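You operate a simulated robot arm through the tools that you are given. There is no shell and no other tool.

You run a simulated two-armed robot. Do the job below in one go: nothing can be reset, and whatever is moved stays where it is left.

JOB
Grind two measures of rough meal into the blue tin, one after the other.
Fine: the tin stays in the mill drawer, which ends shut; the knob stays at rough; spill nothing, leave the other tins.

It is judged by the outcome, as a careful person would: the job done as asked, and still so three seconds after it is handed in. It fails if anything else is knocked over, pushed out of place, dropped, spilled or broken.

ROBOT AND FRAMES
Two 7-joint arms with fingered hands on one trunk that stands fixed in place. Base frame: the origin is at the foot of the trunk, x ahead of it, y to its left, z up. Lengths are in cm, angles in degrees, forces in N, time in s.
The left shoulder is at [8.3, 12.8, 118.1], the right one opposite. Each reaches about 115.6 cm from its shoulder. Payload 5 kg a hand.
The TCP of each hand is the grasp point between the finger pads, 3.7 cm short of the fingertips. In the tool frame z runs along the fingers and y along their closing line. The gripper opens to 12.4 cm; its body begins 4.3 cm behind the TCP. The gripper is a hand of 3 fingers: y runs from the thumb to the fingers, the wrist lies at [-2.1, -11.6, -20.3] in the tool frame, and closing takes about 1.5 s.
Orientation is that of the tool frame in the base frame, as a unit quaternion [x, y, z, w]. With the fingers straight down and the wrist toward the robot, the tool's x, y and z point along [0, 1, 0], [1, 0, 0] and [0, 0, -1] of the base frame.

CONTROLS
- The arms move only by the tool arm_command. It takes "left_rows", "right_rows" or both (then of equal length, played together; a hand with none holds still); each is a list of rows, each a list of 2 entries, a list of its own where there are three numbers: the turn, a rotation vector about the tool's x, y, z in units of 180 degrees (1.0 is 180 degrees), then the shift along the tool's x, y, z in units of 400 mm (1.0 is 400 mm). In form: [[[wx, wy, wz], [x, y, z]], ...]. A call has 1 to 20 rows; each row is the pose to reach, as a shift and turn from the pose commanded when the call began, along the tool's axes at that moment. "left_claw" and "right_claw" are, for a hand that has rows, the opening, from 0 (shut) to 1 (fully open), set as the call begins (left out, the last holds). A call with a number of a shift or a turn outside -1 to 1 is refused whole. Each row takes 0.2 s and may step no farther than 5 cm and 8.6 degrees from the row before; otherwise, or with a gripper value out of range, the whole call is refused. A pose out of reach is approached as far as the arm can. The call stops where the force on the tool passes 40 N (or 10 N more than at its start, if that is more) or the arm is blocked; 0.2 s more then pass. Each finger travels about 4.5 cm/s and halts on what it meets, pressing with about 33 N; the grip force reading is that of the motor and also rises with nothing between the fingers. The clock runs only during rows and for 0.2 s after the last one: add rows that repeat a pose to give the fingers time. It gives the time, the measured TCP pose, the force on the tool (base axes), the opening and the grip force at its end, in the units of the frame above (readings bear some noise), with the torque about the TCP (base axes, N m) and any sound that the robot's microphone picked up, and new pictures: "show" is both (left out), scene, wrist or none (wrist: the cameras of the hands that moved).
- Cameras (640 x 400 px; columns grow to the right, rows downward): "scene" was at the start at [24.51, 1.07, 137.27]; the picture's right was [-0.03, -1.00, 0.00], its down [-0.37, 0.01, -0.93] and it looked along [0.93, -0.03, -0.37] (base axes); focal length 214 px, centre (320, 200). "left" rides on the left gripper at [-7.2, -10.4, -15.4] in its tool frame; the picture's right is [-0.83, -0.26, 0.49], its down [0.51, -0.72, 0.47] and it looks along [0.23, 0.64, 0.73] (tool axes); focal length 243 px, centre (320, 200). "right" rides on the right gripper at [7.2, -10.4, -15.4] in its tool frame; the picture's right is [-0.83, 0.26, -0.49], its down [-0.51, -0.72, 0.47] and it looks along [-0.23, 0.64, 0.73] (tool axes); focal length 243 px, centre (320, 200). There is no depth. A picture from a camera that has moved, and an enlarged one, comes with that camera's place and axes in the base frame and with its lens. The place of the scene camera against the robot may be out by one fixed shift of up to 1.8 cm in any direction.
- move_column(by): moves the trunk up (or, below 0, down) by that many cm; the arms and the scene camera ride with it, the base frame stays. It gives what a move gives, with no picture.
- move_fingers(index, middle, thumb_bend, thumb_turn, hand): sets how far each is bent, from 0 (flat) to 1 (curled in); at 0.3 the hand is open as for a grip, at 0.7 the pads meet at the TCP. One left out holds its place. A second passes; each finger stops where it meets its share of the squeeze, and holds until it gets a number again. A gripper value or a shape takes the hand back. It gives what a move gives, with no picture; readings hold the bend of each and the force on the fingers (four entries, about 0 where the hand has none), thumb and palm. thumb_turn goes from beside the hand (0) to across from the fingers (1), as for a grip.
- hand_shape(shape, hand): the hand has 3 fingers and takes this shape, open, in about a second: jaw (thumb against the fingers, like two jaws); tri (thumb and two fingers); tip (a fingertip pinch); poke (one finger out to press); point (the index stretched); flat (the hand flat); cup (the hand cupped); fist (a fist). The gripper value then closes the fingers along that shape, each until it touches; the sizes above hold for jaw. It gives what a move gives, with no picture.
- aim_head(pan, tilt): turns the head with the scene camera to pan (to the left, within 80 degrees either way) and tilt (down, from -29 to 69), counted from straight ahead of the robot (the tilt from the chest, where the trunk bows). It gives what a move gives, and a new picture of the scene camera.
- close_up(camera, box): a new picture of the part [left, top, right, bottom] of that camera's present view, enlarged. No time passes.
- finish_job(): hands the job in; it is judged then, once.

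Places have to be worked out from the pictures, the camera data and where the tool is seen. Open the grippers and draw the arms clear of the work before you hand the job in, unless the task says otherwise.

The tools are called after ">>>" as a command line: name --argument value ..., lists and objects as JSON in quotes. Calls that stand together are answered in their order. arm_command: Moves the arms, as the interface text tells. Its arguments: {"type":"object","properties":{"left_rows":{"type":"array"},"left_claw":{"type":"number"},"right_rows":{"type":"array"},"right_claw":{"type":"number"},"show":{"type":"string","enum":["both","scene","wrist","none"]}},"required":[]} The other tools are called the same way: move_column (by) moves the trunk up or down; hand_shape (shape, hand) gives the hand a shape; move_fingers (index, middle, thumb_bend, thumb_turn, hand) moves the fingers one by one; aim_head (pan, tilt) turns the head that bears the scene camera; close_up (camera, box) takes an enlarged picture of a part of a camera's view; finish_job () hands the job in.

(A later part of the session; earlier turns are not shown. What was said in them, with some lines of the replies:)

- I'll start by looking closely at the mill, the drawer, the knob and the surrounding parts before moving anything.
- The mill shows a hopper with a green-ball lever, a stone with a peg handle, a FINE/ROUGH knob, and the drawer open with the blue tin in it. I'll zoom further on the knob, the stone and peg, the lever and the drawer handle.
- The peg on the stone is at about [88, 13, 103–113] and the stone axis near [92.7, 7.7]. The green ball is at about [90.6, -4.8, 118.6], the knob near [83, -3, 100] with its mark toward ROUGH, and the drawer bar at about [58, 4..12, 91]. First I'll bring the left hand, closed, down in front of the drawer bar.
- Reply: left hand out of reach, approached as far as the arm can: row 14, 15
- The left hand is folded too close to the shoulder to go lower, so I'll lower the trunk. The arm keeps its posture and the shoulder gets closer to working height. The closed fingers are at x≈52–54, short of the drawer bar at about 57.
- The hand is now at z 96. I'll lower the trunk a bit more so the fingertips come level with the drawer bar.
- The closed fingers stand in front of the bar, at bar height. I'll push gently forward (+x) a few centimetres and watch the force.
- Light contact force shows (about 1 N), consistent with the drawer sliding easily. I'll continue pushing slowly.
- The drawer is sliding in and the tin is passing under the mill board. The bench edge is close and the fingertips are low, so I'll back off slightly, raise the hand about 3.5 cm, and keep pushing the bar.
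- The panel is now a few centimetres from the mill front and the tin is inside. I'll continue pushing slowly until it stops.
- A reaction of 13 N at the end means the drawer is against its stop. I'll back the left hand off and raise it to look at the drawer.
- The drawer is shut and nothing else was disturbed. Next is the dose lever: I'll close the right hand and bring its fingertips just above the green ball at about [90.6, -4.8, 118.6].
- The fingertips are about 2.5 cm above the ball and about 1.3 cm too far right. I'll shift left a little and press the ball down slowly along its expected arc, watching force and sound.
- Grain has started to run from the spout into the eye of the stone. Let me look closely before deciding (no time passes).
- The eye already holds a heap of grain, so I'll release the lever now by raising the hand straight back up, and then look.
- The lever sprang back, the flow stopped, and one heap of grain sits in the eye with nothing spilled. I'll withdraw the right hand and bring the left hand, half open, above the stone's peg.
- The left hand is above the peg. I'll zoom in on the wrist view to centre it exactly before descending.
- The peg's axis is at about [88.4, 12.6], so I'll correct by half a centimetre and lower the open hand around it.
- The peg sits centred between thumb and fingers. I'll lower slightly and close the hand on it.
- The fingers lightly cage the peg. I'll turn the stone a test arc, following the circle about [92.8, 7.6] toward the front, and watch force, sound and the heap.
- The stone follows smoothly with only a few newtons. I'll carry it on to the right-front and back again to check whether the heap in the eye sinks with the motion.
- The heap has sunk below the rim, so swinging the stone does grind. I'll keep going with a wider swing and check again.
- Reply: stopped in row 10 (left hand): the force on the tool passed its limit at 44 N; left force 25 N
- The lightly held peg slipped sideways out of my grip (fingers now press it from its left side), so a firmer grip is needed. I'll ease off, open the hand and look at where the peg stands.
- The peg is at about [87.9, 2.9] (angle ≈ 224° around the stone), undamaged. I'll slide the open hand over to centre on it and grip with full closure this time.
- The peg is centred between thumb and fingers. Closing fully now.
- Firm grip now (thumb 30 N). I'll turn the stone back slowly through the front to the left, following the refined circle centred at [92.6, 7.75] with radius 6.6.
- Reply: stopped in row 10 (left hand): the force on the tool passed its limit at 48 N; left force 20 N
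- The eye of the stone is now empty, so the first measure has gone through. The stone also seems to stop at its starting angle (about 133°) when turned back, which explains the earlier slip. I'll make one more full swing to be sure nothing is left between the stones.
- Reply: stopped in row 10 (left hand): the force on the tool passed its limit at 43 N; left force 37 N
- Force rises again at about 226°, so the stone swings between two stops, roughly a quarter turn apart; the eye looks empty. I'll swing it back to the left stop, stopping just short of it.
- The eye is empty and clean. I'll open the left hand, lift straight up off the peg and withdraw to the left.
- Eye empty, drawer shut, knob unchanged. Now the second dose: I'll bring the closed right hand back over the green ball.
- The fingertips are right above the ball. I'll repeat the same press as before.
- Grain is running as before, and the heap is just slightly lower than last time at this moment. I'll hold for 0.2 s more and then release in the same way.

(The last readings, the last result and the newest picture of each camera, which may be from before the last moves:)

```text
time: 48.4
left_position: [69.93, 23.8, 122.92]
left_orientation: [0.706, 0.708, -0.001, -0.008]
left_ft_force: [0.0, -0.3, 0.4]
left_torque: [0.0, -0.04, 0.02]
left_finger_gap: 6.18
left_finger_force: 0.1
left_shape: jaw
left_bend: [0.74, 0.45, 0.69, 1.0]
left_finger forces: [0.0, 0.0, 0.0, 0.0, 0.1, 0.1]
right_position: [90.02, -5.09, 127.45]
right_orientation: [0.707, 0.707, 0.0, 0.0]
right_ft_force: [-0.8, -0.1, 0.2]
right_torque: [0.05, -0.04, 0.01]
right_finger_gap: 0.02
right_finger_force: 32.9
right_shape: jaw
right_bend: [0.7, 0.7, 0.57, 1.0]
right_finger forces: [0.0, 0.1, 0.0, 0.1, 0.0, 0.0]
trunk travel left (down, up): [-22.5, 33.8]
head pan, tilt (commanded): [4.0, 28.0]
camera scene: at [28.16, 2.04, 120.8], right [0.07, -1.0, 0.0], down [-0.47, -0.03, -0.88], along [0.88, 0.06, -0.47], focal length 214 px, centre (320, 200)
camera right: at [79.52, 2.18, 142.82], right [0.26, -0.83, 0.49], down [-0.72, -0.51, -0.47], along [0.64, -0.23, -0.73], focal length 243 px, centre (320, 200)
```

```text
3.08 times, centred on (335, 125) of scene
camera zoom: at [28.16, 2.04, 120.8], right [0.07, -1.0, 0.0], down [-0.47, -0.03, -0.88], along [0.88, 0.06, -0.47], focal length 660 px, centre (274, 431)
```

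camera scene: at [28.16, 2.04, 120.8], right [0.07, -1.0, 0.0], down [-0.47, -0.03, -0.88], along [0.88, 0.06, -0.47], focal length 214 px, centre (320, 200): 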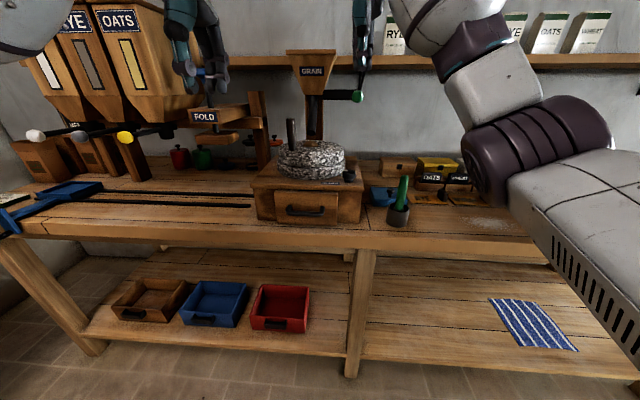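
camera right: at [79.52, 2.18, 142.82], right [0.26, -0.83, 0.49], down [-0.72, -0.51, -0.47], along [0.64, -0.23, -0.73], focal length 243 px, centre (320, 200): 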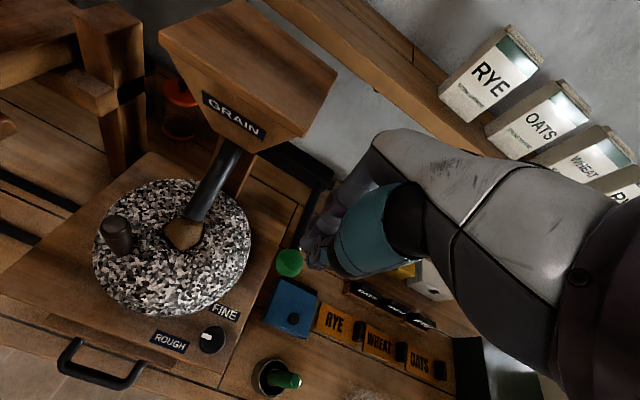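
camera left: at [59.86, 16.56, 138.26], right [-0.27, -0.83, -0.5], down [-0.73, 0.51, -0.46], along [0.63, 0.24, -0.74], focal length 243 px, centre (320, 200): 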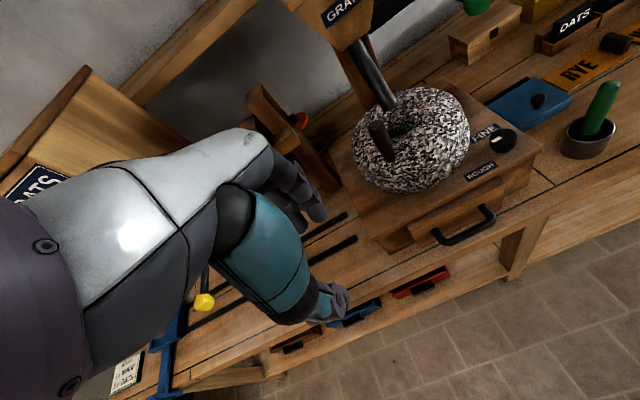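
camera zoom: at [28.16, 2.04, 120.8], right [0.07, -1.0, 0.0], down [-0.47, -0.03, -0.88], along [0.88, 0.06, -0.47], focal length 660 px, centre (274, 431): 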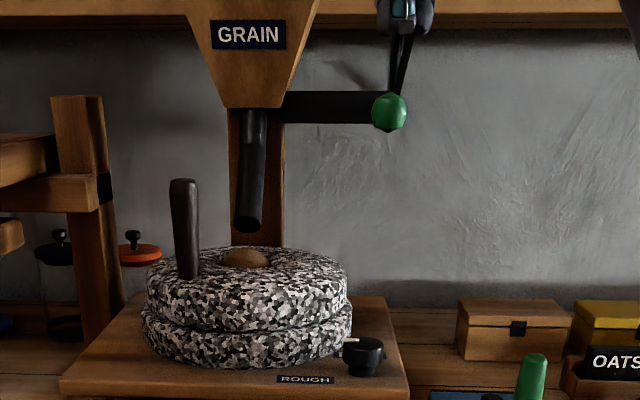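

The heap is the same as the first measure and nothing spilled. I'll withdraw the right hand and bring the left hand, half open, back over the peg.

>>> arm_command --right_rows '[[[0, 0, 0], [-0.07, -0.0875, 0]], [[0, 0, 0], [-0.14, -0.175, 0]], [[0, 0, 0], [-0.21, -0.2625, 0]], [[0, 0, 0], [-0.28, -0.35, 0]], [[0, 0, 0], [-0.35, -0.4375, 0]], [[0, 0, 0], [-0.35, -0.4375, 0]], [[0, 0, 0], [-0.35, -0.4375, 0]], [[0, 0, 0], [-0.35, -0.4375, 0]]]' --left_rows '[[[0, 0, 0], [0, 0, 0]], [[-0.0042, -0.0032, 0], [0, 0, 0]], [[-0.0042, -0.0032, 0], [-0.0475, 0.0763, 0.0038]], [[-0.0042, -0.0032, 0], [-0.095, 0.1525, 0.0075]], [[-0.0042, -0.0032, 0], [-0.1425, 0.2288, 0.011]], [[-0.0042, -0.0032, 0], [-0.19, 0.305, 0.015]], [[-0.0042, -0.0032, 0], [-0.2375, 0.3813, 0.019]], [[-0.0042, -0.0032, 0], [-0.285, 0.4575, 0.0225]]]' --left_claw 0.5 --show "both"

>>> close_up --camera "left" --box '[280, 160, 520, 340]'

```text
time: 50.2
left_position: [88.85, 12.21, 121.54]
left_orientation: [0.707, 0.708, -0.002, -0.002]
left_ft_force: [-0.5, 0.1, -0.5]
left_torque: [0.03, 0.04, -0.01]
left_finger_gap: 6.19
left_finger_force: 0.1
left_shape: jaw
left_bend: [0.74, 0.45, 0.69, 1.0]
left_finger forces: [0.0, 0.0, 0.0, 0.0, 0.0, 0.1]
right_position: [72.87, -18.71, 126.97]
right_orientation: [0.708, 0.707, -0.001, -0.001]
right_ft_force: [-0.2, 0.0, 0.2]
right_torque: [0.06, -0.02, 0.0]
right_finger_gap: 0.01
right_finger_force: 32.4
right_shape: jaw
right_bend: [0.7, 0.7, 0.57, 1.0]
right_finger forces: [0.0, 0.0, 0.0, 0.1, 0.0, 0.1]
trunk travel left (down, up): [-22.5, 33.8]
head pan, tilt (commanded): [4.0, 28.0]
camera scene: at [28.45, 1.91, 120.71], right [0.07, -1.0, 0.0], down [-0.47, -0.03, -0.88], along [0.88, 0.06, -0.47], focal length 214 px, centre (320, 200)
camera right: at [62.44, -11.46, 142.31], right [0.26, -0.83, 0.49], down [-0.72, -0.51, -0.47], along [0.64, -0.23, -0.73], focal length 243 px, centre (320, 200)
camera left: at [78.56, 5.08, 136.83], right [-0.26, -0.83, -0.49], down [-0.72, 0.51, -0.47], along [0.64, 0.23, -0.73], focal length 243 px, centre (320, 200)
```

scene: 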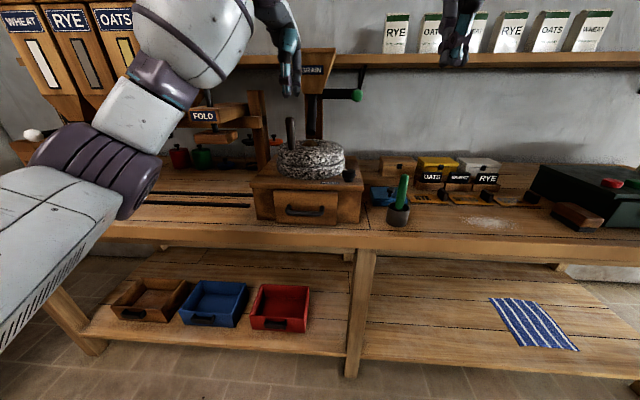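
right: 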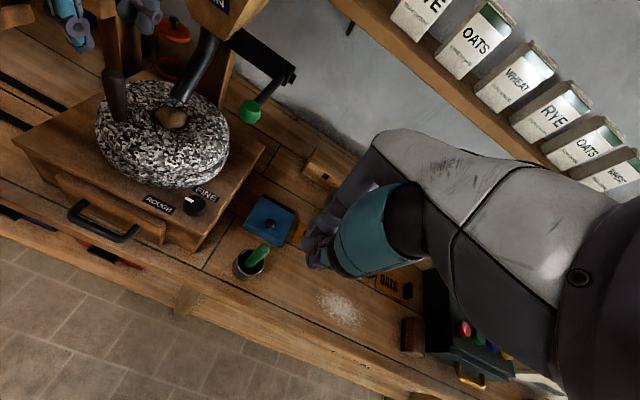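
left: 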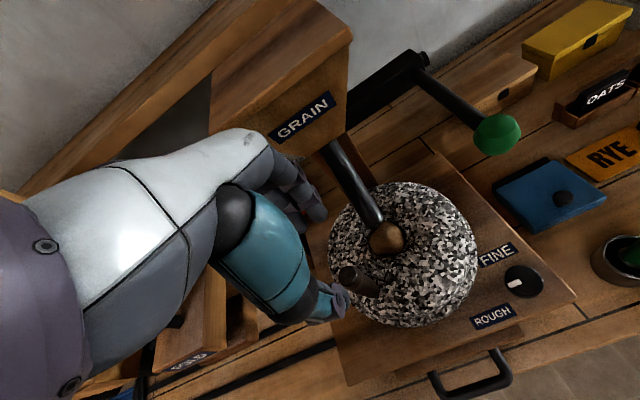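

```text
2.22 times, centred on (400, 250) of left
camera zoom: at [78.56, 5.08, 136.83], right [-0.26, -0.83, -0.49], down [-0.72, 0.51, -0.47], along [0.64, 0.23, -0.73], focal length 539 px, centre (142, 89)
```

zoom: 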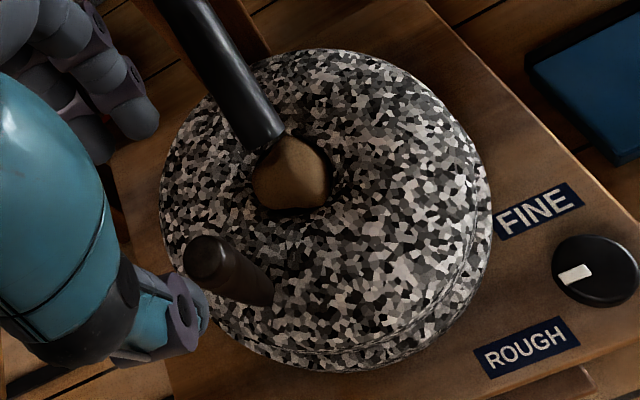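

The peg is at about [88.25, 12.45]. I'll correct by half a centimetre and descend around it.

>>> arm_command --left_rows '[[[0, 0, 0], [0.005, -0.015, 0.04]], [[0, 0, 0], [0.005, -0.015, 0.085]], [[0, 0, 0], [0.005, -0.015, 0.13]], [[0, 0, 0], [0.005, -0.015, 0.175]], [[0, 0, 0], [0.005, -0.015, 0.225]], [[0, 0, 0], [0.005, -0.015, 0.275]]]' --left_claw 0.5 --show "wrist"

>>> close_up --camera "right" --box '[30, 0, 310, 220]'

>>> close_up --camera "left" --box '[240, 120, 520, 340]'

```text
time: 51.6
left_position: [87.98, 12.7, 110.11]
left_orientation: [0.706, 0.708, -0.001, 0.0]
left_ft_force: [-0.6, -0.6, 0.1]
left_torque: [0.0, 0.01, 0.0]
left_finger_gap: 6.17
left_finger_force: 0.1
left_shape: jaw
left_bend: [0.74, 0.45, 0.69, 1.0]
left_finger forces: [0.0, 0.1, 0.1, 0.0, 0.1, 0.1]
right_position: [72.89, -18.47, 126.98]
right_orientation: [0.707, 0.707, 0.0, 0.0]
right_ft_force: [0.1, -0.1, 1.0]
right_torque: [-0.02, 0.04, 0.03]
right_finger_gap: 0.01
right_finger_force: 33.0
right_shape: jaw
right_bend: [0.7, 0.7, 0.57, 1.0]
right_finger forces: [0.0, 0.1, 0.0, 0.0, 0.0, 0.1]
trunk travel left (down, up): [-22.5, 33.8]
head pan, tilt (commanded): [4.0, 28.0]
camera left: at [77.74, 5.53, 125.5], right [-0.26, -0.83, -0.49], down [-0.72, 0.51, -0.47], along [0.64, 0.23, -0.73], focal length 243 px, centre (320, 200)
```

left: 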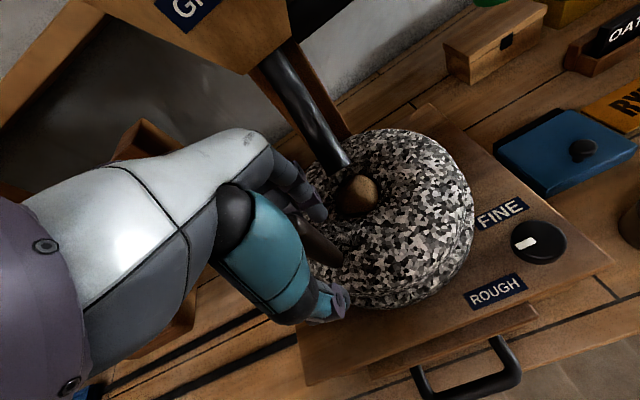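

```text
1.82 times, centred on (170, 110) of right
camera zoom: at [62.36, -11.29, 142.38], right [0.26, -0.83, 0.49], down [-0.72, -0.51, -0.47], along [0.64, -0.23, -0.73], focal length 441 px, centre (593, 364)
```

zoom: 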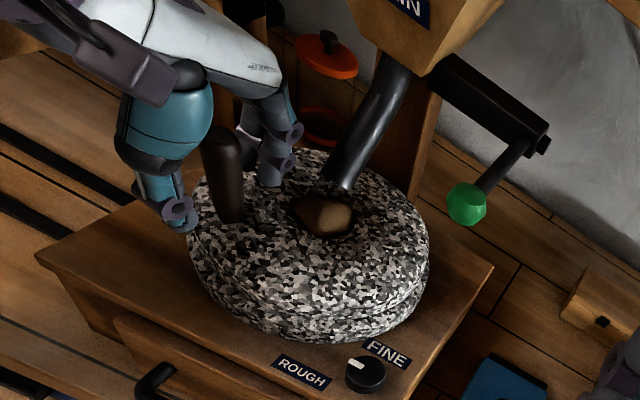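

```text
1.82 times, centred on (380, 230) of left
camera zoom: at [77.74, 5.53, 125.5], right [-0.26, -0.83, -0.49], down [-0.72, 0.51, -0.47], along [0.64, 0.23, -0.73], focal length 441 px, centre (211, 146)
```

zoom: 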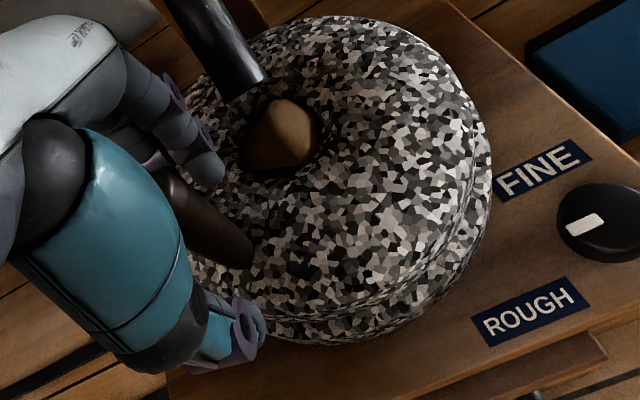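

Centred. I'll close on the peg with a moderate grip.

>>> arm_command --left_rows '[[[0, 0, 0], [0, 0, 0]], [[0, 0, 0], [0, 0, 0]], [[0, 0, 0], [0, 0, 0]], [[0, 0, 0], [0, 0, 0]], [[0, 0, 0], [0, 0, 0]], [[0, 0, 0], [0, 0, 0]]]' --left_claw 0.08 --show "none"

```text
time: 53.0
left_position: [87.92, 12.75, 110.13]
left_orientation: [0.707, 0.708, -0.001, -0.001]
left_ft_force: [0.1, -0.3, -2.8]
left_torque: [-0.05, -0.04, 0.03]
left_finger_gap: 1.02
left_finger_force: 33.0
left_shape: jaw
left_bend: [0.72, 0.67, 0.73, 1.0]
left_finger forces: [20.0, 7.2, 0.1, 0.1, 29.3, 0.0]
right_position: [72.74, -18.48, 127.01]
right_orientation: [0.707, 0.707, 0.001, 0.0]
right_ft_force: [0.1, 0.7, 0.0]
right_torque: [0.0, 0.0, 0.0]
right_finger_gap: 0.01
right_finger_force: 33.0
right_shape: jaw
right_bend: [0.7, 0.7, 0.57, 1.0]
right_finger forces: [0.0, 0.1, 0.0, 0.1, 0.0, 0.0]
trunk travel left (down, up): [-22.5, 33.8]
head pan, tilt (commanded): [4.0, 28.0]
```

The grip is firm at about 30 N. Now a full swing of the stone, staying just inside its two stops.

>>> arm_command --left_rows '[[[0, 0, 0], [-0.0218, -0.0195, 0]], [[0, 0, 0], [-0.0465, -0.035, 0]], [[0, 0, 0], [-0.0735, -0.046, 0]], [[0, 0, 0], [-0.102, -0.052, 0]], [[0, 0, 0], [-0.1313, -0.053, 0]], [[0, 0, 0], [-0.1603, -0.049, 0]], [[0, 0, 0], [-0.188, -0.04, 0]], [[0, 0, 0], [-0.2138, -0.0263, 0]], [[0, 0, 0], [-0.2325, -0.0123, 0]], [[0, 0, 0], [-0.2138, -0.0263, 0]], [[0, 0, 0], [-0.188, -0.04, 0]], [[0, 0, 0], [-0.1603, -0.049, 0]], [[0, 0, 0], [-0.1313, -0.053, 0]], [[0, 0, 0], [-0.102, -0.052, 0]], [[0, 0, 0], [-0.0735, -0.046, 0]], [[0, 0, 0], [-0.0465, -0.035, 0]], [[0, 0, 0], [-0.0218, -0.0195, 0]], [[0, 0, 0], [-0.0083, -0.0083, 0]]]' --left_claw 0.08 --show "both"

>>> close_up --camera "right" --box '[100, 40, 260, 180]'

>>> close_up --camera "left" --box '[240, 110, 540, 320]'

```text
time: 56.8
left_position: [87.82, 12.35, 110.32]
left_orientation: [0.706, 0.708, -0.003, -0.002]
left_ft_force: [-10.9, 6.9, -24.8]
left_torque: [0.39, 0.25, -0.13]
left_finger_gap: 0.89
left_finger_force: 33.0
left_shape: jaw
left_bend: [0.72, 0.65, 0.73, 1.0]
left_finger forces: [35.1, 36.8, 0.1, 0.0, 27.6, 0.0]
right_position: [72.91, -18.41, 126.9]
right_orientation: [0.707, 0.707, -0.001, -0.001]
right_ft_force: [-0.1, -0.7, 0.4]
right_torque: [0.02, -0.04, -0.01]
right_finger_gap: 0.01
right_finger_force: 32.6
right_shape: jaw
right_bend: [0.7, 0.7, 0.57, 1.0]
right_finger forces: [0.1, 0.0, 0.0, 0.1, 0.0, 0.0]
trunk travel left (down, up): [-22.5, 33.8]
head pan, tilt (commanded): [4.0, 28.0]
camera scene: at [28.48, 2.14, 120.71], right [0.07, -1.0, 0.0], down [-0.47, -0.03, -0.88], along [0.88, 0.06, -0.47], focal length 214 px, centre (320, 200)
camera left: at [77.54, 5.17, 125.64], right [-0.26, -0.83, -0.49], down [-0.73, 0.5, -0.47], along [0.64, 0.23, -0.74], focal length 243 px, centre (320, 200)
```

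scene: 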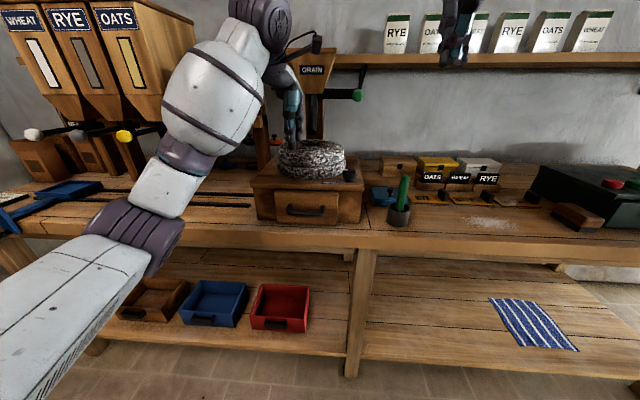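
left: 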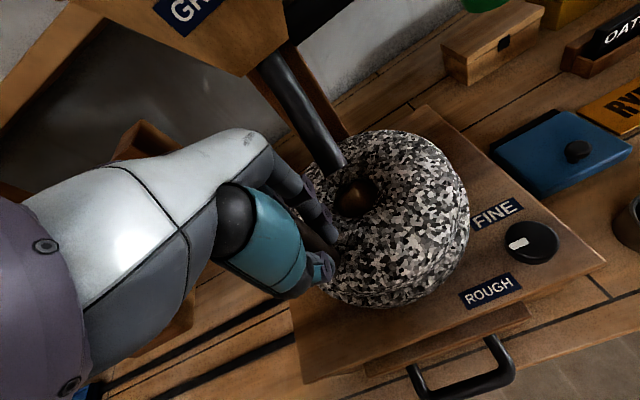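

```text
2.86 times, centred on (180, 110) of right
camera zoom: at [62.46, -11.17, 142.34], right [0.26, -0.83, 0.49], down [-0.72, -0.51, -0.47], along [0.64, -0.23, -0.73], focal length 693 px, centre (720, 457)
```

zoom: 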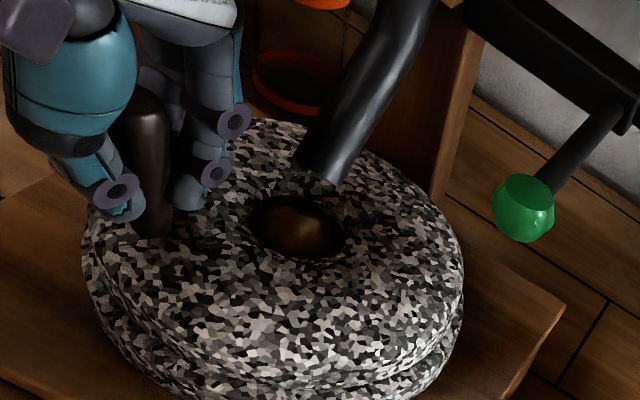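

```text
1.90 times, centred on (390, 215) of left
camera zoom: at [77.54, 5.17, 125.64], right [-0.26, -0.83, -0.49], down [-0.73, 0.5, -0.47], along [0.64, 0.23, -0.74], focal length 462 px, centre (187, 171)
```

zoom: 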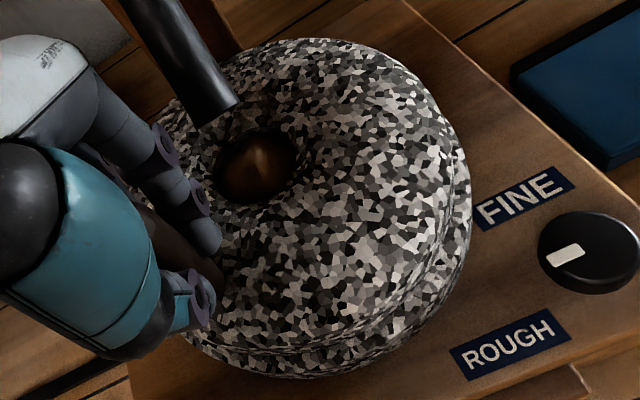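

The heap is about half down, the same as after the first swing before. The grip has built up some strain, so I'll briefly loosen and re-close before the next swing.

>>> arm_command --left_rows '[[[0, 0, 0], [0, 0, 0]], [[0, 0, 0], [0, 0, 0]], [[0, 0, 0], [0, 0, 0]]]' --left_claw 0.2 --show "wrist"

>>> close_up --camera "right" --box '[60, 20, 240, 170]'

```text
time: 57.6
left_position: [87.71, 12.19, 110.43]
left_orientation: [0.707, 0.708, -0.001, -0.001]
left_ft_force: [0.9, 0.0, 0.5]
left_torque: [0.0, 0.0, 0.0]
left_finger_gap: 2.48
left_finger_force: 0.1
left_shape: jaw
left_bend: [0.73, 0.59, 0.74, 1.0]
left_finger forces: [0.0, 0.2, 0.1, 0.1, 0.1, 0.0]
right_position: [72.78, -18.68, 127.03]
right_orientation: [0.707, 0.707, 0.0, 0.001]
right_ft_force: [0.4, 0.5, 0.0]
right_torque: [-0.01, 0.0, 0.02]
right_finger_gap: 0.0
right_finger_force: 32.8
right_shape: jaw
right_bend: [0.7, 0.7, 0.57, 1.0]
right_finger forces: [0.1, 0.0, 0.0, 0.0, 0.0, 0.0]
trunk travel left (down, up): [-22.5, 33.8]
head pan, tilt (commanded): [4.0, 28.0]
camera left: at [77.37, 4.99, 125.78], right [-0.26, -0.83, -0.49], down [-0.72, 0.51, -0.47], along [0.64, 0.23, -0.73], focal length 243 px, centre (320, 200)
```

left: 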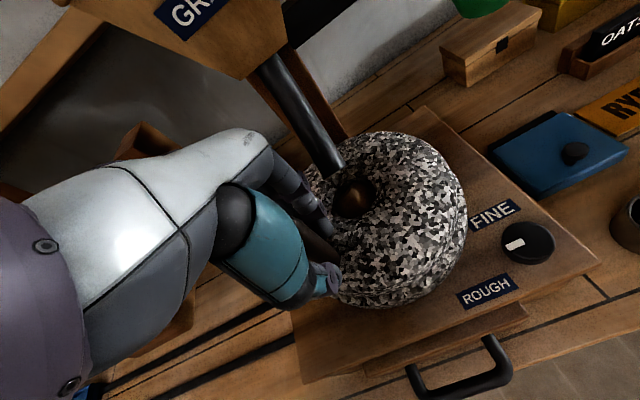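

```text
2.67 times, centred on (150, 95) of right
camera zoom: at [62.35, -11.29, 142.39], right [0.26, -0.83, 0.49], down [-0.72, -0.51, -0.47], along [0.64, -0.23, -0.73], focal length 647 px, centre (773, 480)
```

zoom: 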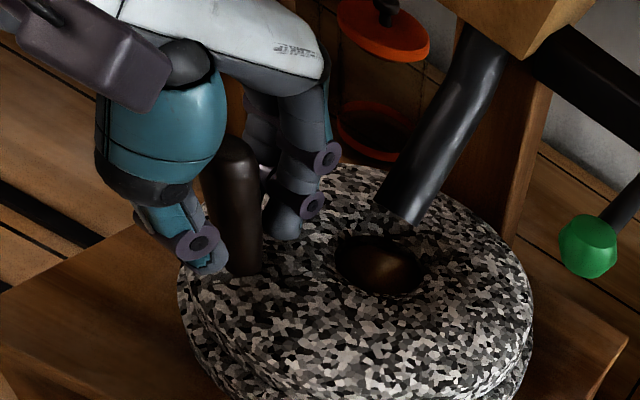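

The peg is still between the fingers, and the strain is gone. Re-closing and making the next swing out and back.

>>> arm_command --left_rows '[[[0, 0, 0], [0, 0, 0]], [[0, 0, 0], [0, 0, 0]], [[0, 0, 0], [0, 0, 0]], [[0, 0, 0], [-0.0213, -0.0163, 0]], [[0, 0, 0], [-0.0468, -0.0298, 0]], [[0, 0, 0], [-0.0743, -0.0388, 0]], [[0, 0, 0], [-0.103, -0.0428, 0]], [[0, 0, 0], [-0.132, -0.0418, 0]], [[0, 0, 0], [-0.1603, -0.0358, 0]], [[0, 0, 0], [-0.1873, -0.025, 0]], [[0, 0, 0], [-0.2118, -0.0095, 0]], [[0, 0, 0], [-0.223, -0.0005, 0]], [[0, 0, 0], [-0.2118, -0.0095, 0]], [[0, 0, 0], [-0.1873, -0.025, 0]], [[0, 0, 0], [-0.1603, -0.0358, 0]], [[0, 0, 0], [-0.132, -0.0418, 0]], [[0, 0, 0], [-0.103, -0.0428, 0]], [[0, 0, 0], [-0.0743, -0.0388, 0]], [[0, 0, 0], [-0.0468, -0.0298, 0]], [[0, 0, 0], [-0.0213, -0.0163, 0]]]' --left_claw 0.08 --show "both"

>>> close_up --camera "right" --box '[80, 30, 260, 180]'

>>> close_up --camera "left" --box '[240, 110, 540, 320]'

```text
time: 61.8
left_position: [87.18, 11.25, 110.52]
left_orientation: [0.707, 0.707, -0.002, -0.001]
left_ft_force: [5.6, -4.6, -0.3]
left_torque: [-0.11, -0.19, -0.12]
left_finger_gap: 1.09
left_finger_force: 0.1
left_shape: jaw
left_bend: [0.71, 0.62, 0.72, 1.0]
left_finger forces: [4.8, 4.4, 0.0, 0.0, 0.0, 0.0]
right_position: [72.83, -18.49, 126.95]
right_orientation: [0.707, 0.707, -0.001, -0.001]
right_ft_force: [-1.1, -0.2, -0.7]
right_torque: [-0.02, 0.01, 0.02]
right_finger_gap: 0.0
right_finger_force: 32.6
right_shape: jaw
right_bend: [0.7, 0.7, 0.57, 1.0]
right_finger forces: [0.0, 0.0, 0.0, 0.0, 0.1, 0.0]
trunk travel left (down, up): [-22.5, 33.8]
head pan, tilt (commanded): [4.0, 28.0]
camera scene: at [28.42, 1.99, 120.72], right [0.07, -1.0, 0.0], down [-0.47, -0.03, -0.88], along [0.88, 0.06, -0.47], focal length 214 px, centre (320, 200)
camera left: at [76.89, 4.11, 125.77], right [-0.26, -0.83, -0.49], down [-0.72, 0.51, -0.47], along [0.64, 0.23, -0.73], focal length 243 px, centre (320, 200)
```

scene: 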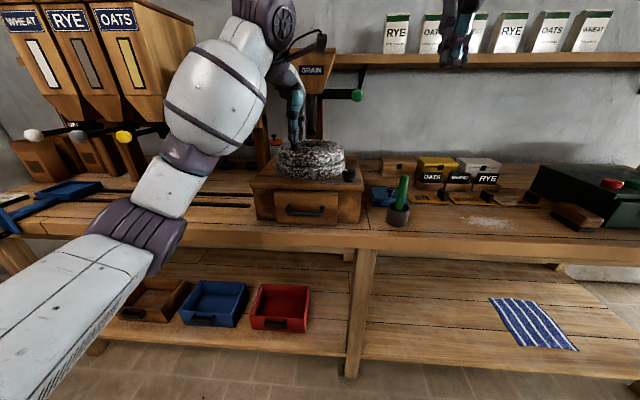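
left: 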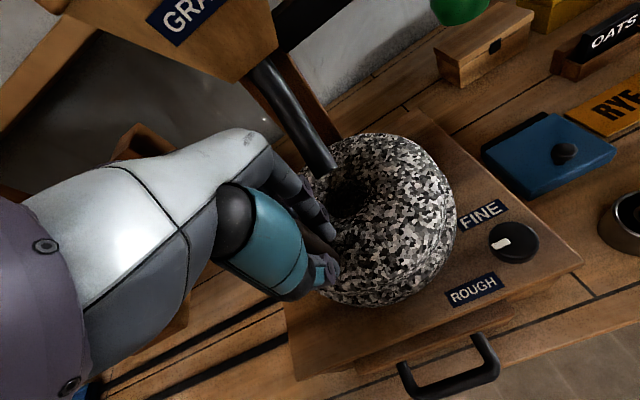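

```text
2.67 times, centred on (170, 105) of right
camera zoom: at [62.4, -11.35, 142.36], right [0.26, -0.83, 0.49], down [-0.72, -0.51, -0.47], along [0.64, -0.23, -0.73], focal length 647 px, centre (720, 453)
```

zoom: 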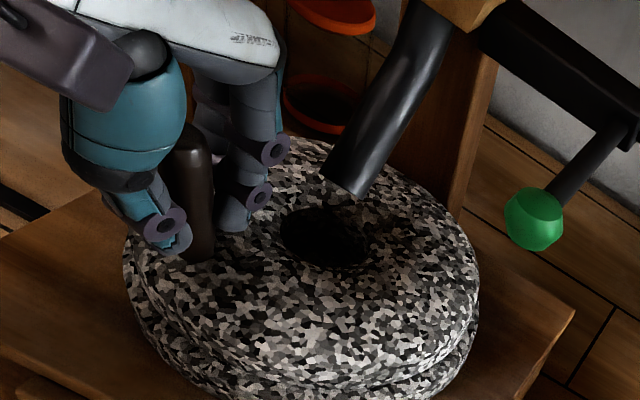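

```text
1.90 times, centred on (390, 215) of left
camera zoom: at [76.89, 4.11, 125.77], right [-0.26, -0.83, -0.49], down [-0.72, 0.51, -0.47], along [0.64, 0.23, -0.73], focal length 462 px, centre (187, 171)
```

zoom: 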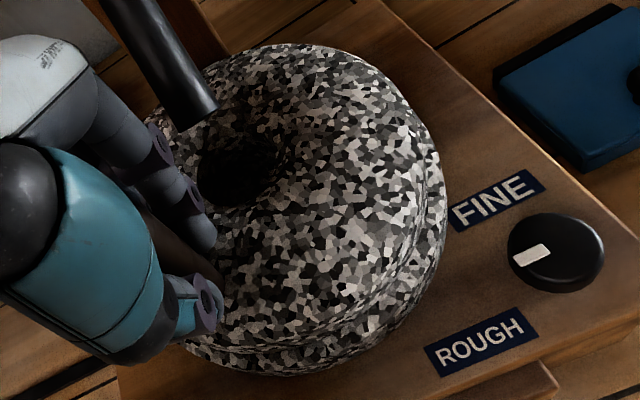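

The eye looks empty again. I'll zoom in to be sure, then make one more swing for certainty.

>>> close_up --camera "right" --box '[145, 95, 205, 135]'

>>> close_up --camera "left" --box '[320, 160, 400, 220]'

>>> arm_command --left_rows '[[[0, 0, 0], [-0.0255, -0.0135, 0]], [[0, 0, 0], [-0.053, -0.0225, 0]], [[0, 0, 0], [-0.0817, -0.0265, 0]], [[0, 0, 0], [-0.1107, -0.0255, 0]], [[0, 0, 0], [-0.139, -0.0195, 0]], [[0, 0, 0], [-0.166, -0.0087, 0]], [[0, 0, 0], [-0.1905, 0.0068, 0]], [[0, 0, 0], [-0.2017, 0.0158, 0]], [[0, 0, 0], [-0.1905, 0.0068, 0]], [[0, 0, 0], [-0.166, -0.0087, 0]], [[0, 0, 0], [-0.139, -0.0195, 0]], [[0, 0, 0], [-0.1107, -0.0255, 0]], [[0, 0, 0], [-0.0817, -0.0265, 0]], [[0, 0, 0], [-0.053, -0.0225, 0]], [[0, 0, 0], [-0.0255, -0.0135, 0]], [[0, 0, 0], [0, 0, 0]]]' --left_claw 0.1 --show "both"

>>> close_up --camera "right" --box '[80, 30, 260, 180]'

```text
10.00 times, centred on (175, 115) of right
camera zoom: at [62.4, -11.35, 142.36], right [0.26, -0.83, 0.49], down [-0.72, -0.51, -0.47], along [0.64, -0.23, -0.73], focal length 2426 px, centre (1770, 1050)
```

zoom: 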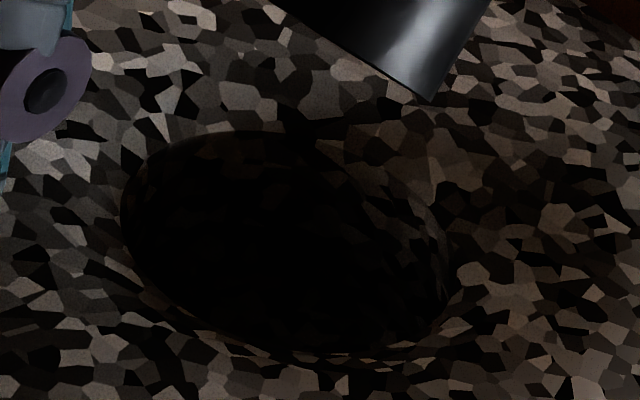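

```text
6.67 times, centred on (360, 190) of left
camera zoom: at [76.89, 4.11, 125.77], right [-0.26, -0.83, -0.49], down [-0.72, 0.51, -0.47], along [0.64, 0.23, -0.73], focal length 1618 px, centre (53, 267)
```

zoom: 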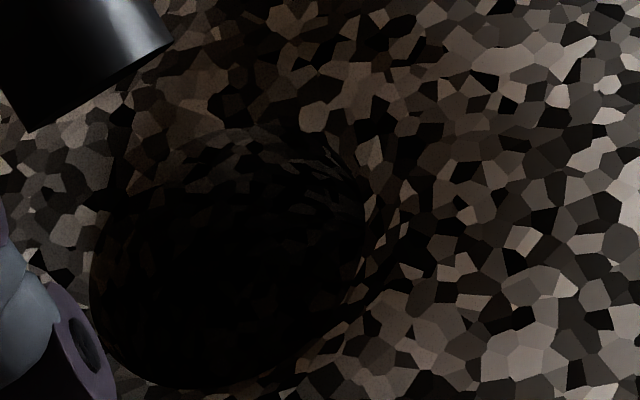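

```text
time: 65.2
left_position: [87.2, 11.28, 110.37]
left_orientation: [0.707, 0.708, -0.001, -0.002]
left_ft_force: [6.5, -6.5, 1.4]
left_torque: [-0.17, -0.2, -0.18]
left_finger_gap: 1.34
left_finger_force: 0.0
left_shape: jaw
left_bend: [0.72, 0.6, 0.73, 1.0]
left_finger forces: [4.4, 5.4, 0.0, 0.0, 0.0, 0.0]
right_position: [72.89, -18.58, 126.98]
right_orientation: [0.707, 0.707, 0.0, -0.002]
right_ft_force: [-0.6, 0.5, 0.2]
right_torque: [-0.05, 0.04, -0.03]
right_finger_gap: 0.01
right_finger_force: 33.1
right_shape: jaw
right_bend: [0.7, 0.7, 0.57, 1.0]
right_finger forces: [0.0, 0.0, 0.1, 0.0, 0.0, 0.0]
trunk travel left (down, up): [-22.5, 33.8]
head pan, tilt (commanded): [4.0, 28.0]
camera scene: at [28.42, 1.97, 120.72], right [0.07, -1.0, 0.0], down [-0.47, -0.03, -0.88], along [0.88, 0.06, -0.47], focal length 214 px, centre (320, 200)
camera left: at [76.83, 4.09, 125.67], right [-0.26, -0.83, -0.49], down [-0.72, 0.51, -0.47], along [0.64, 0.23, -0.73], focal length 243 px, centre (320, 200)
```

scene: 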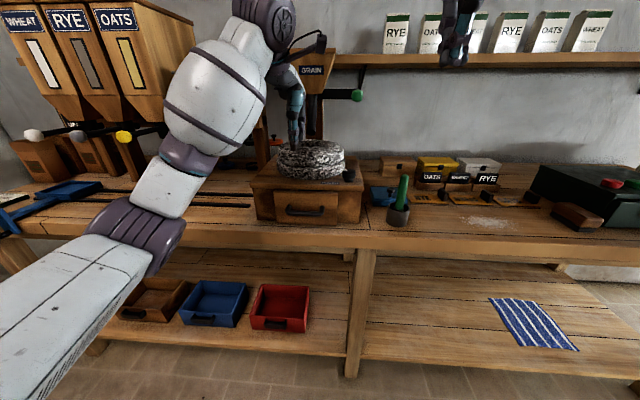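
left: 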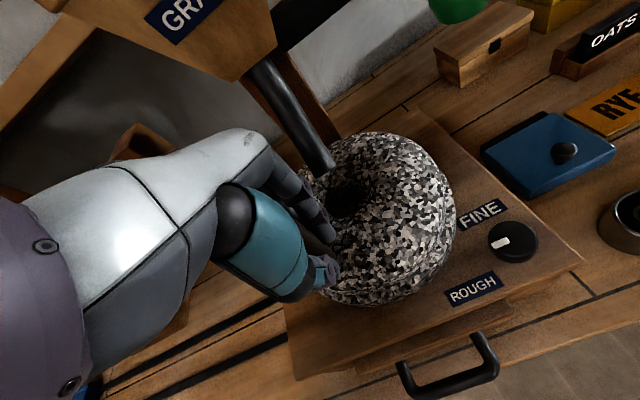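

```text
2.67 times, centred on (170, 105) of right
camera zoom: at [62.39, -11.37, 142.36], right [0.26, -0.83, 0.49], down [-0.72, -0.51, -0.47], along [0.64, -0.23, -0.73], focal length 647 px, centre (720, 453)
```

zoom: 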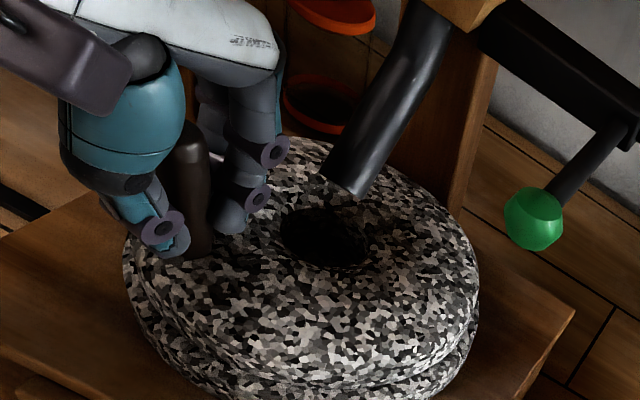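

The eye is empty and both measures are through. I'll open the left hand, lift off the peg and withdraw, then inspect the drawer, knob and bench.

>>> arm_command --left_rows '[[[0, 0, 0], [0, 0, 0]], [[0, 0, 0], [0, 0, 0]], [[0, 0, 0], [0, 0, 0]], [[0, 0, 0], [0, 0, 0]], [[0, 0, 0], [0, 0, -0.05]], [[0, 0, 0], [0, 0, -0.11]], [[0, 0, 0], [0, 0, -0.17]], [[0, 0, 0], [0, 0, -0.24]], [[0, 0, 0], [0, 0, -0.31]], [[0, 0, 0], [0.06, -0.09, -0.31]], [[0, 0, 0], [0.12, -0.18, -0.31]], [[0, 0, 0], [0.18, -0.27, -0.31]], [[0, 0, 0], [0.24, -0.36, -0.31]], [[0, 0, 0], [0.3, -0.45, -0.31]]]' --left_claw 0.5 --show "both"

>>> close_up --camera "scene" --box '[230, 130, 390, 240]'

>>> close_up --camera "left" --box '[320, 60, 600, 270]'

>>> close_up --camera "right" --box '[0, 60, 280, 270]'

```text
time: 68.2
left_position: [68.85, 23.66, 122.88]
left_orientation: [0.706, 0.708, -0.001, 0.0]
left_ft_force: [-0.2, 0.3, 0.8]
left_torque: [-0.01, -0.01, 0.01]
left_finger_gap: 6.19
left_finger_force: 0.0
left_shape: jaw
left_bend: [0.74, 0.45, 0.69, 1.0]
left_finger forces: [0.0, 0.0, 0.0, 0.0, 0.0, 0.1]
right_position: [72.58, -18.4, 126.98]
right_orientation: [0.707, 0.707, 0.001, 0.0]
right_ft_force: [-0.2, 0.6, 0.1]
right_torque: [-0.03, -0.01, 0.0]
right_finger_gap: 0.0
right_finger_force: 32.9
right_shape: jaw
right_bend: [0.7, 0.7, 0.57, 1.0]
right_finger forces: [0.1, 0.0, 0.0, 0.1, 0.1, 0.0]
trunk travel left (down, up): [-22.5, 33.8]
head pan, tilt (commanded): [4.0, 28.0]
camera scene: at [28.19, 2.08, 120.79], right [0.07, -1.0, 0.0], down [-0.47, -0.03, -0.88], along [0.88, 0.06, -0.47], focal length 214 px, centre (320, 200)
camera left: at [58.67, 16.51, 138.17], right [-0.26, -0.83, -0.49], down [-0.72, 0.51, -0.47], along [0.64, 0.23, -0.73], focal length 243 px, centre (320, 200)
```

scene: 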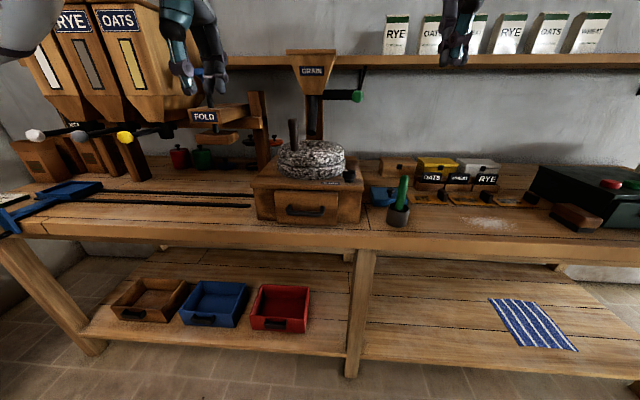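
left: 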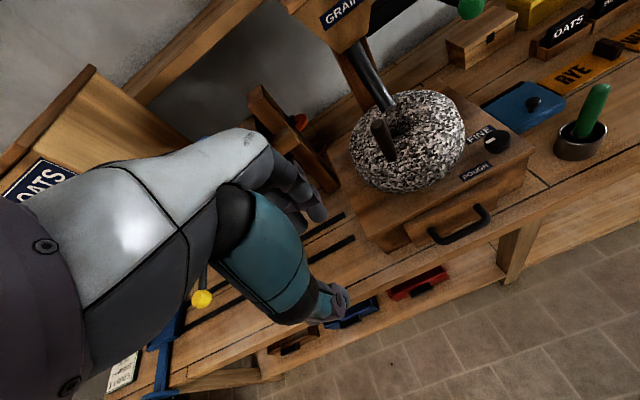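

```text
3.64 times, centred on (310, 185) of scene
camera zoom: at [28.19, 2.08, 120.79], right [0.07, -1.0, 0.0], down [-0.47, -0.03, -0.88], along [0.88, 0.06, -0.47], focal length 780 px, centre (356, 254)
```

zoom: 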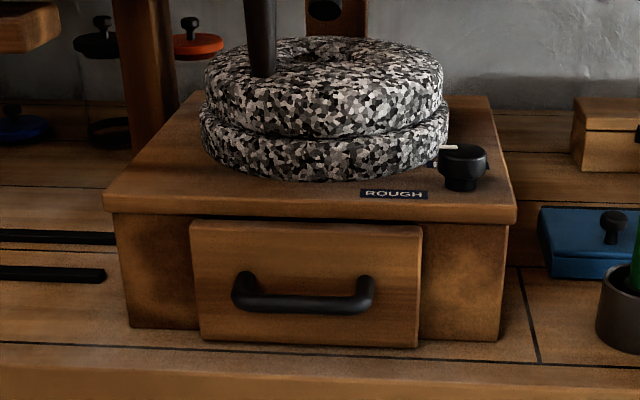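

```text
1.90 times, centred on (460, 165) of left
camera zoom: at [58.67, 16.51, 138.17], right [-0.26, -0.83, -0.49], down [-0.72, 0.51, -0.47], along [0.64, 0.23, -0.73], focal length 462 px, centre (53, 267)
```

zoom: 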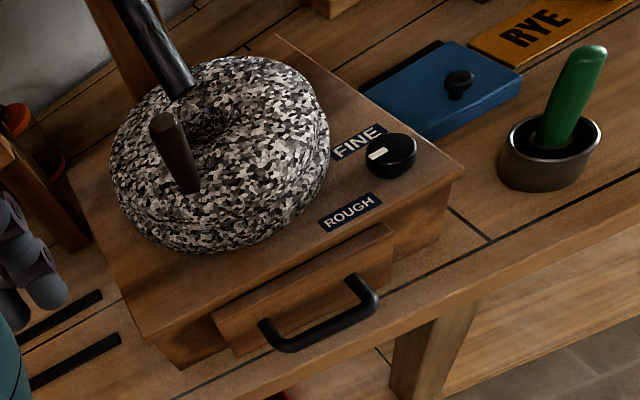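

```text
1.90 times, centred on (140, 165) of right
camera zoom: at [62.08, -11.24, 142.53], right [0.26, -0.83, 0.49], down [-0.72, -0.51, -0.47], along [0.64, -0.23, -0.73], focal length 462 px, centre (663, 267)
```

zoom: 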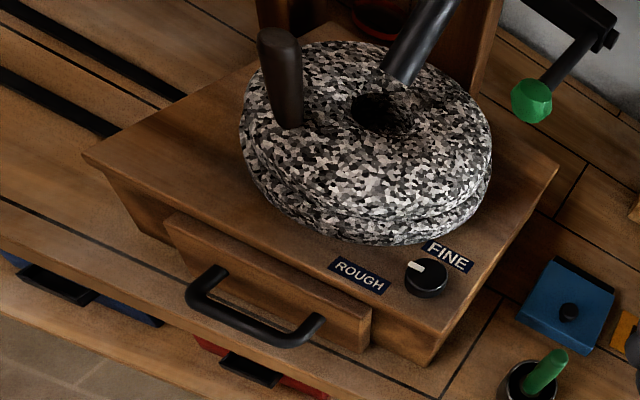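

Everything looks in place. I'll zoom on the drawer panel's edge to be sure it sits tight against the mill.

>>> close_up --camera "right" --box '[150, 190, 230, 250]'

>>> close_up --camera "left" --box '[390, 160, 550, 280]'

>>> close_up --camera "scene" --box '[320, 180, 370, 230]'

>>> close_up --camera "scene" --box '[250, 180, 300, 230]'

```text
6.67 times, centred on (190, 220) of right
camera zoom: at [62.08, -11.24, 142.53], right [0.26, -0.83, 0.49], down [-0.72, -0.51, -0.47], along [0.64, -0.23, -0.73], focal length 1618 px, centre (1187, 67)
```

zoom: 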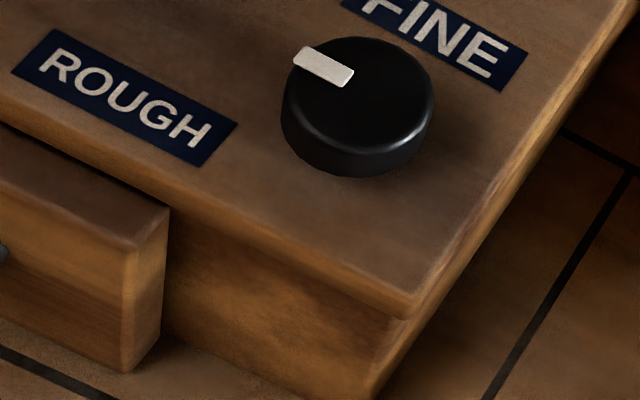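

```text
3.33 times, centred on (470, 220) of left
camera zoom: at [58.67, 16.51, 138.17], right [-0.26, -0.83, -0.49], down [-0.72, 0.51, -0.47], along [0.64, 0.23, -0.73], focal length 809 px, centre (-180, 133)
```

zoom: 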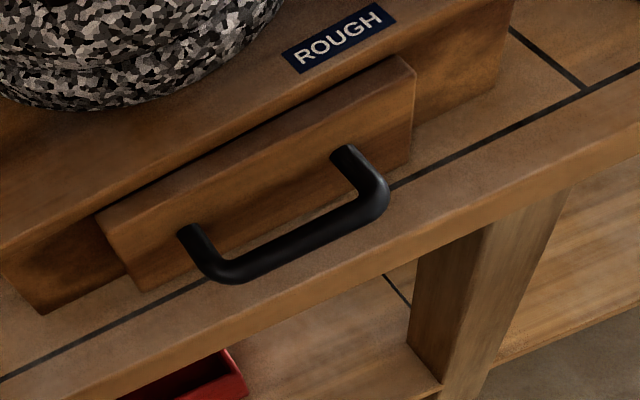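

```text
8.00 times, centred on (345, 205) of scene
camera zoom: at [28.19, 2.08, 120.79], right [0.07, -1.0, 0.0], down [-0.47, -0.03, -0.88], along [0.88, 0.06, -0.47], focal length 1716 px, centre (120, 160)
```

zoom: 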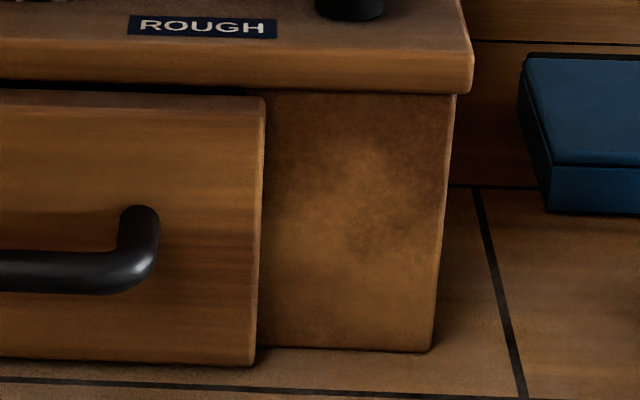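

```text
8.00 times, centred on (275, 205) of scene
camera zoom: at [28.19, 2.08, 120.79], right [0.07, -1.0, 0.0], down [-0.47, -0.03, -0.88], along [0.88, 0.06, -0.47], focal length 1716 px, centre (680, 160)
```

zoom: 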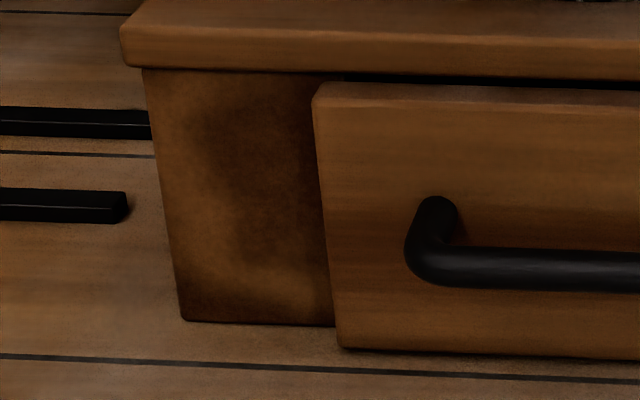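

The drawer panel sits flush, the knob's mark is unchanged toward ROUGH, the eye is empty, and nothing was spilled or displaced. I'll open both hands and draw the arms back clear of the work.

>>> arm_command --left_rows '[[[0, 0, 0], [0.033, -0.05, -0.033]], [[0, 0, 0], [0.067, -0.1, -0.067]], [[0, 0, 0], [0.1, -0.15, -0.1]], [[0, 0, 0], [0.1, -0.15, -0.1]], [[0, 0, 0], [0.1, -0.15, -0.1]], [[0, 0, 0], [0.1, -0.15, -0.1]], [[0, 0, 0], [0.1, -0.15, -0.1]], [[0, 0, 0], [0.1, -0.15, -0.1]]]' --right_rows '[[[0, 0, 0], [-0.033, -0.05, -0.033]], [[0, 0, 0], [-0.067, -0.1, -0.067]], [[0, 0, 0], [-0.1, -0.15, -0.1]], [[0, 0, 0], [-0.1, -0.15, -0.1]], [[0, 0, 0], [-0.1, -0.15, -0.1]], [[0, 0, 0], [-0.1, -0.15, -0.1]], [[0, 0, 0], [-0.1, -0.15, -0.1]], [[0, 0, 0], [-0.1, -0.15, -0.1]]]' --left_claw 1 --right_claw 1 --show "both"

>>> close_up --camera "scene" --box '[220, 60, 420, 240]'

```text
time: 70.0
left_position: [63.24, 27.48, 126.87]
left_orientation: [0.706, 0.708, -0.002, -0.001]
left_ft_force: [0.1, 0.0, 0.5]
left_torque: [0.02, 0.03, 0.03]
left_finger_gap: 12.35
left_finger_force: 0.1
left_shape: jaw
left_bend: [0.3, 0.3, 0.3, 0.98]
left_finger forces: [0.0, 0.0, 0.0, 0.0, 0.0, 0.1]
right_position: [66.56, -22.74, 131.24]
right_orientation: [0.707, 0.707, 0.0, 0.001]
right_ft_force: [-0.6, 0.3, 0.5]
right_torque: [-0.01, -0.04, 0.0]
right_finger_gap: 12.35
right_finger_force: 0.1
right_shape: jaw
right_bend: [0.3, 0.3, 0.3, 0.98]
right_finger forces: [0.1, 0.0, 0.0, 0.0, 0.0, 0.1]
trunk travel left (down, up): [-22.5, 33.8]
head pan, tilt (commanded): [4.0, 28.0]
camera scene: at [28.31, 2.03, 120.75], right [0.07, -1.0, 0.0], down [-0.47, -0.03, -0.88], along [0.88, 0.06, -0.47], focal length 214 px, centre (320, 200)
camera right: at [56.01, -15.49, 146.59], right [0.26, -0.83, 0.49], down [-0.72, -0.51, -0.47], along [0.64, -0.23, -0.73], focal length 243 px, centre (320, 200)
camera left: at [52.95, 20.37, 142.12], right [-0.26, -0.83, -0.49], down [-0.72, 0.51, -0.47], along [0.64, 0.23, -0.73], focal length 243 px, centre (320, 200)
```

scene: 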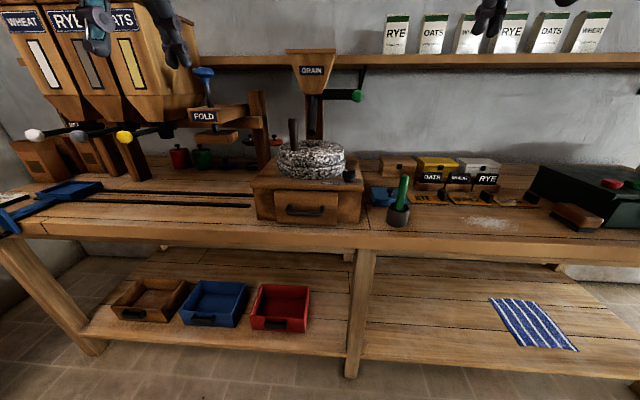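
right: 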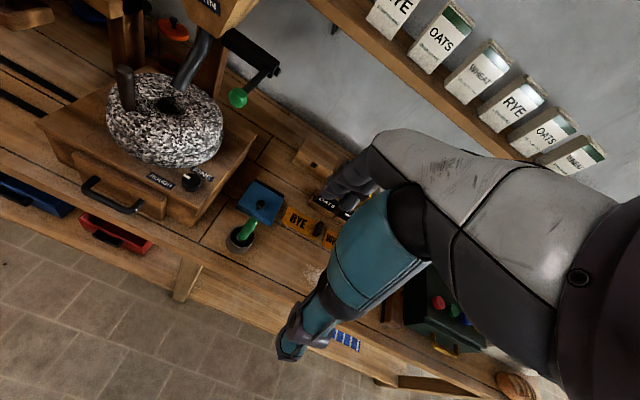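
left: 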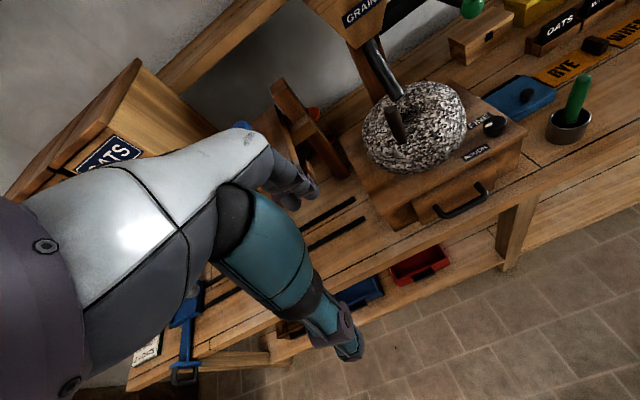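

```text
2.22 times, centred on (320, 150) of scene
camera zoom: at [28.31, 2.03, 120.75], right [0.07, -1.0, 0.0], down [-0.47, -0.03, -0.88], along [0.88, 0.06, -0.47], focal length 477 px, centre (320, 311)
```

zoom: 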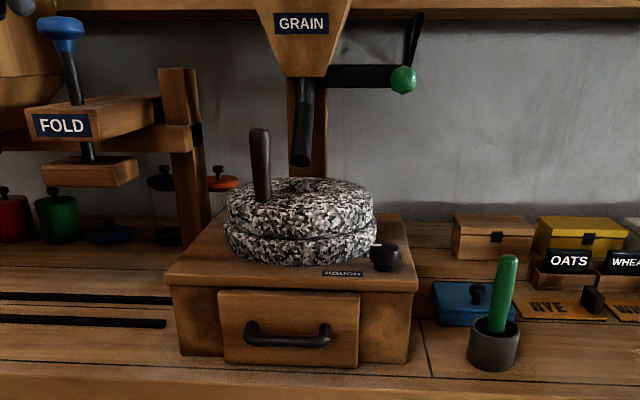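

Both hands are open and clear of the work. The drawer is shut with the tin inside, the lever is back up, the stone's eye is empty, the knob is untouched, and nothing has been spilled or displaced. I'm handing in the job.

>>> finish_job

```text
The job is handed in.
```

I ground two measures of rough meal, one after the other, with the blue tin in the shut mill drawer under the stone. I handed the job in without opening the drawer, so I haven't seen the meal in the tin.

- **Measures:** I pressed the grain lever once per measure. I swung the stone until its eye was empty before the second measure, and again after it. I added an extra swing each time.
- **Stone:** It turns only about a quarter turn between two stops, so I ground by swinging it back and forth. On the first measure I ran it against a stop a few times and the peg slipped out of my grip once. I saw no damage and nothing moved.
- **Final state:** The drawer sits flush against the mill and the lever has sprung back up. The knob's mark hasn't moved and still points toward ROUGH. I saw no spilled grain or meal, and the other tins were left alone.
- **Arms:** Both hands are open and drawn back from the bench.
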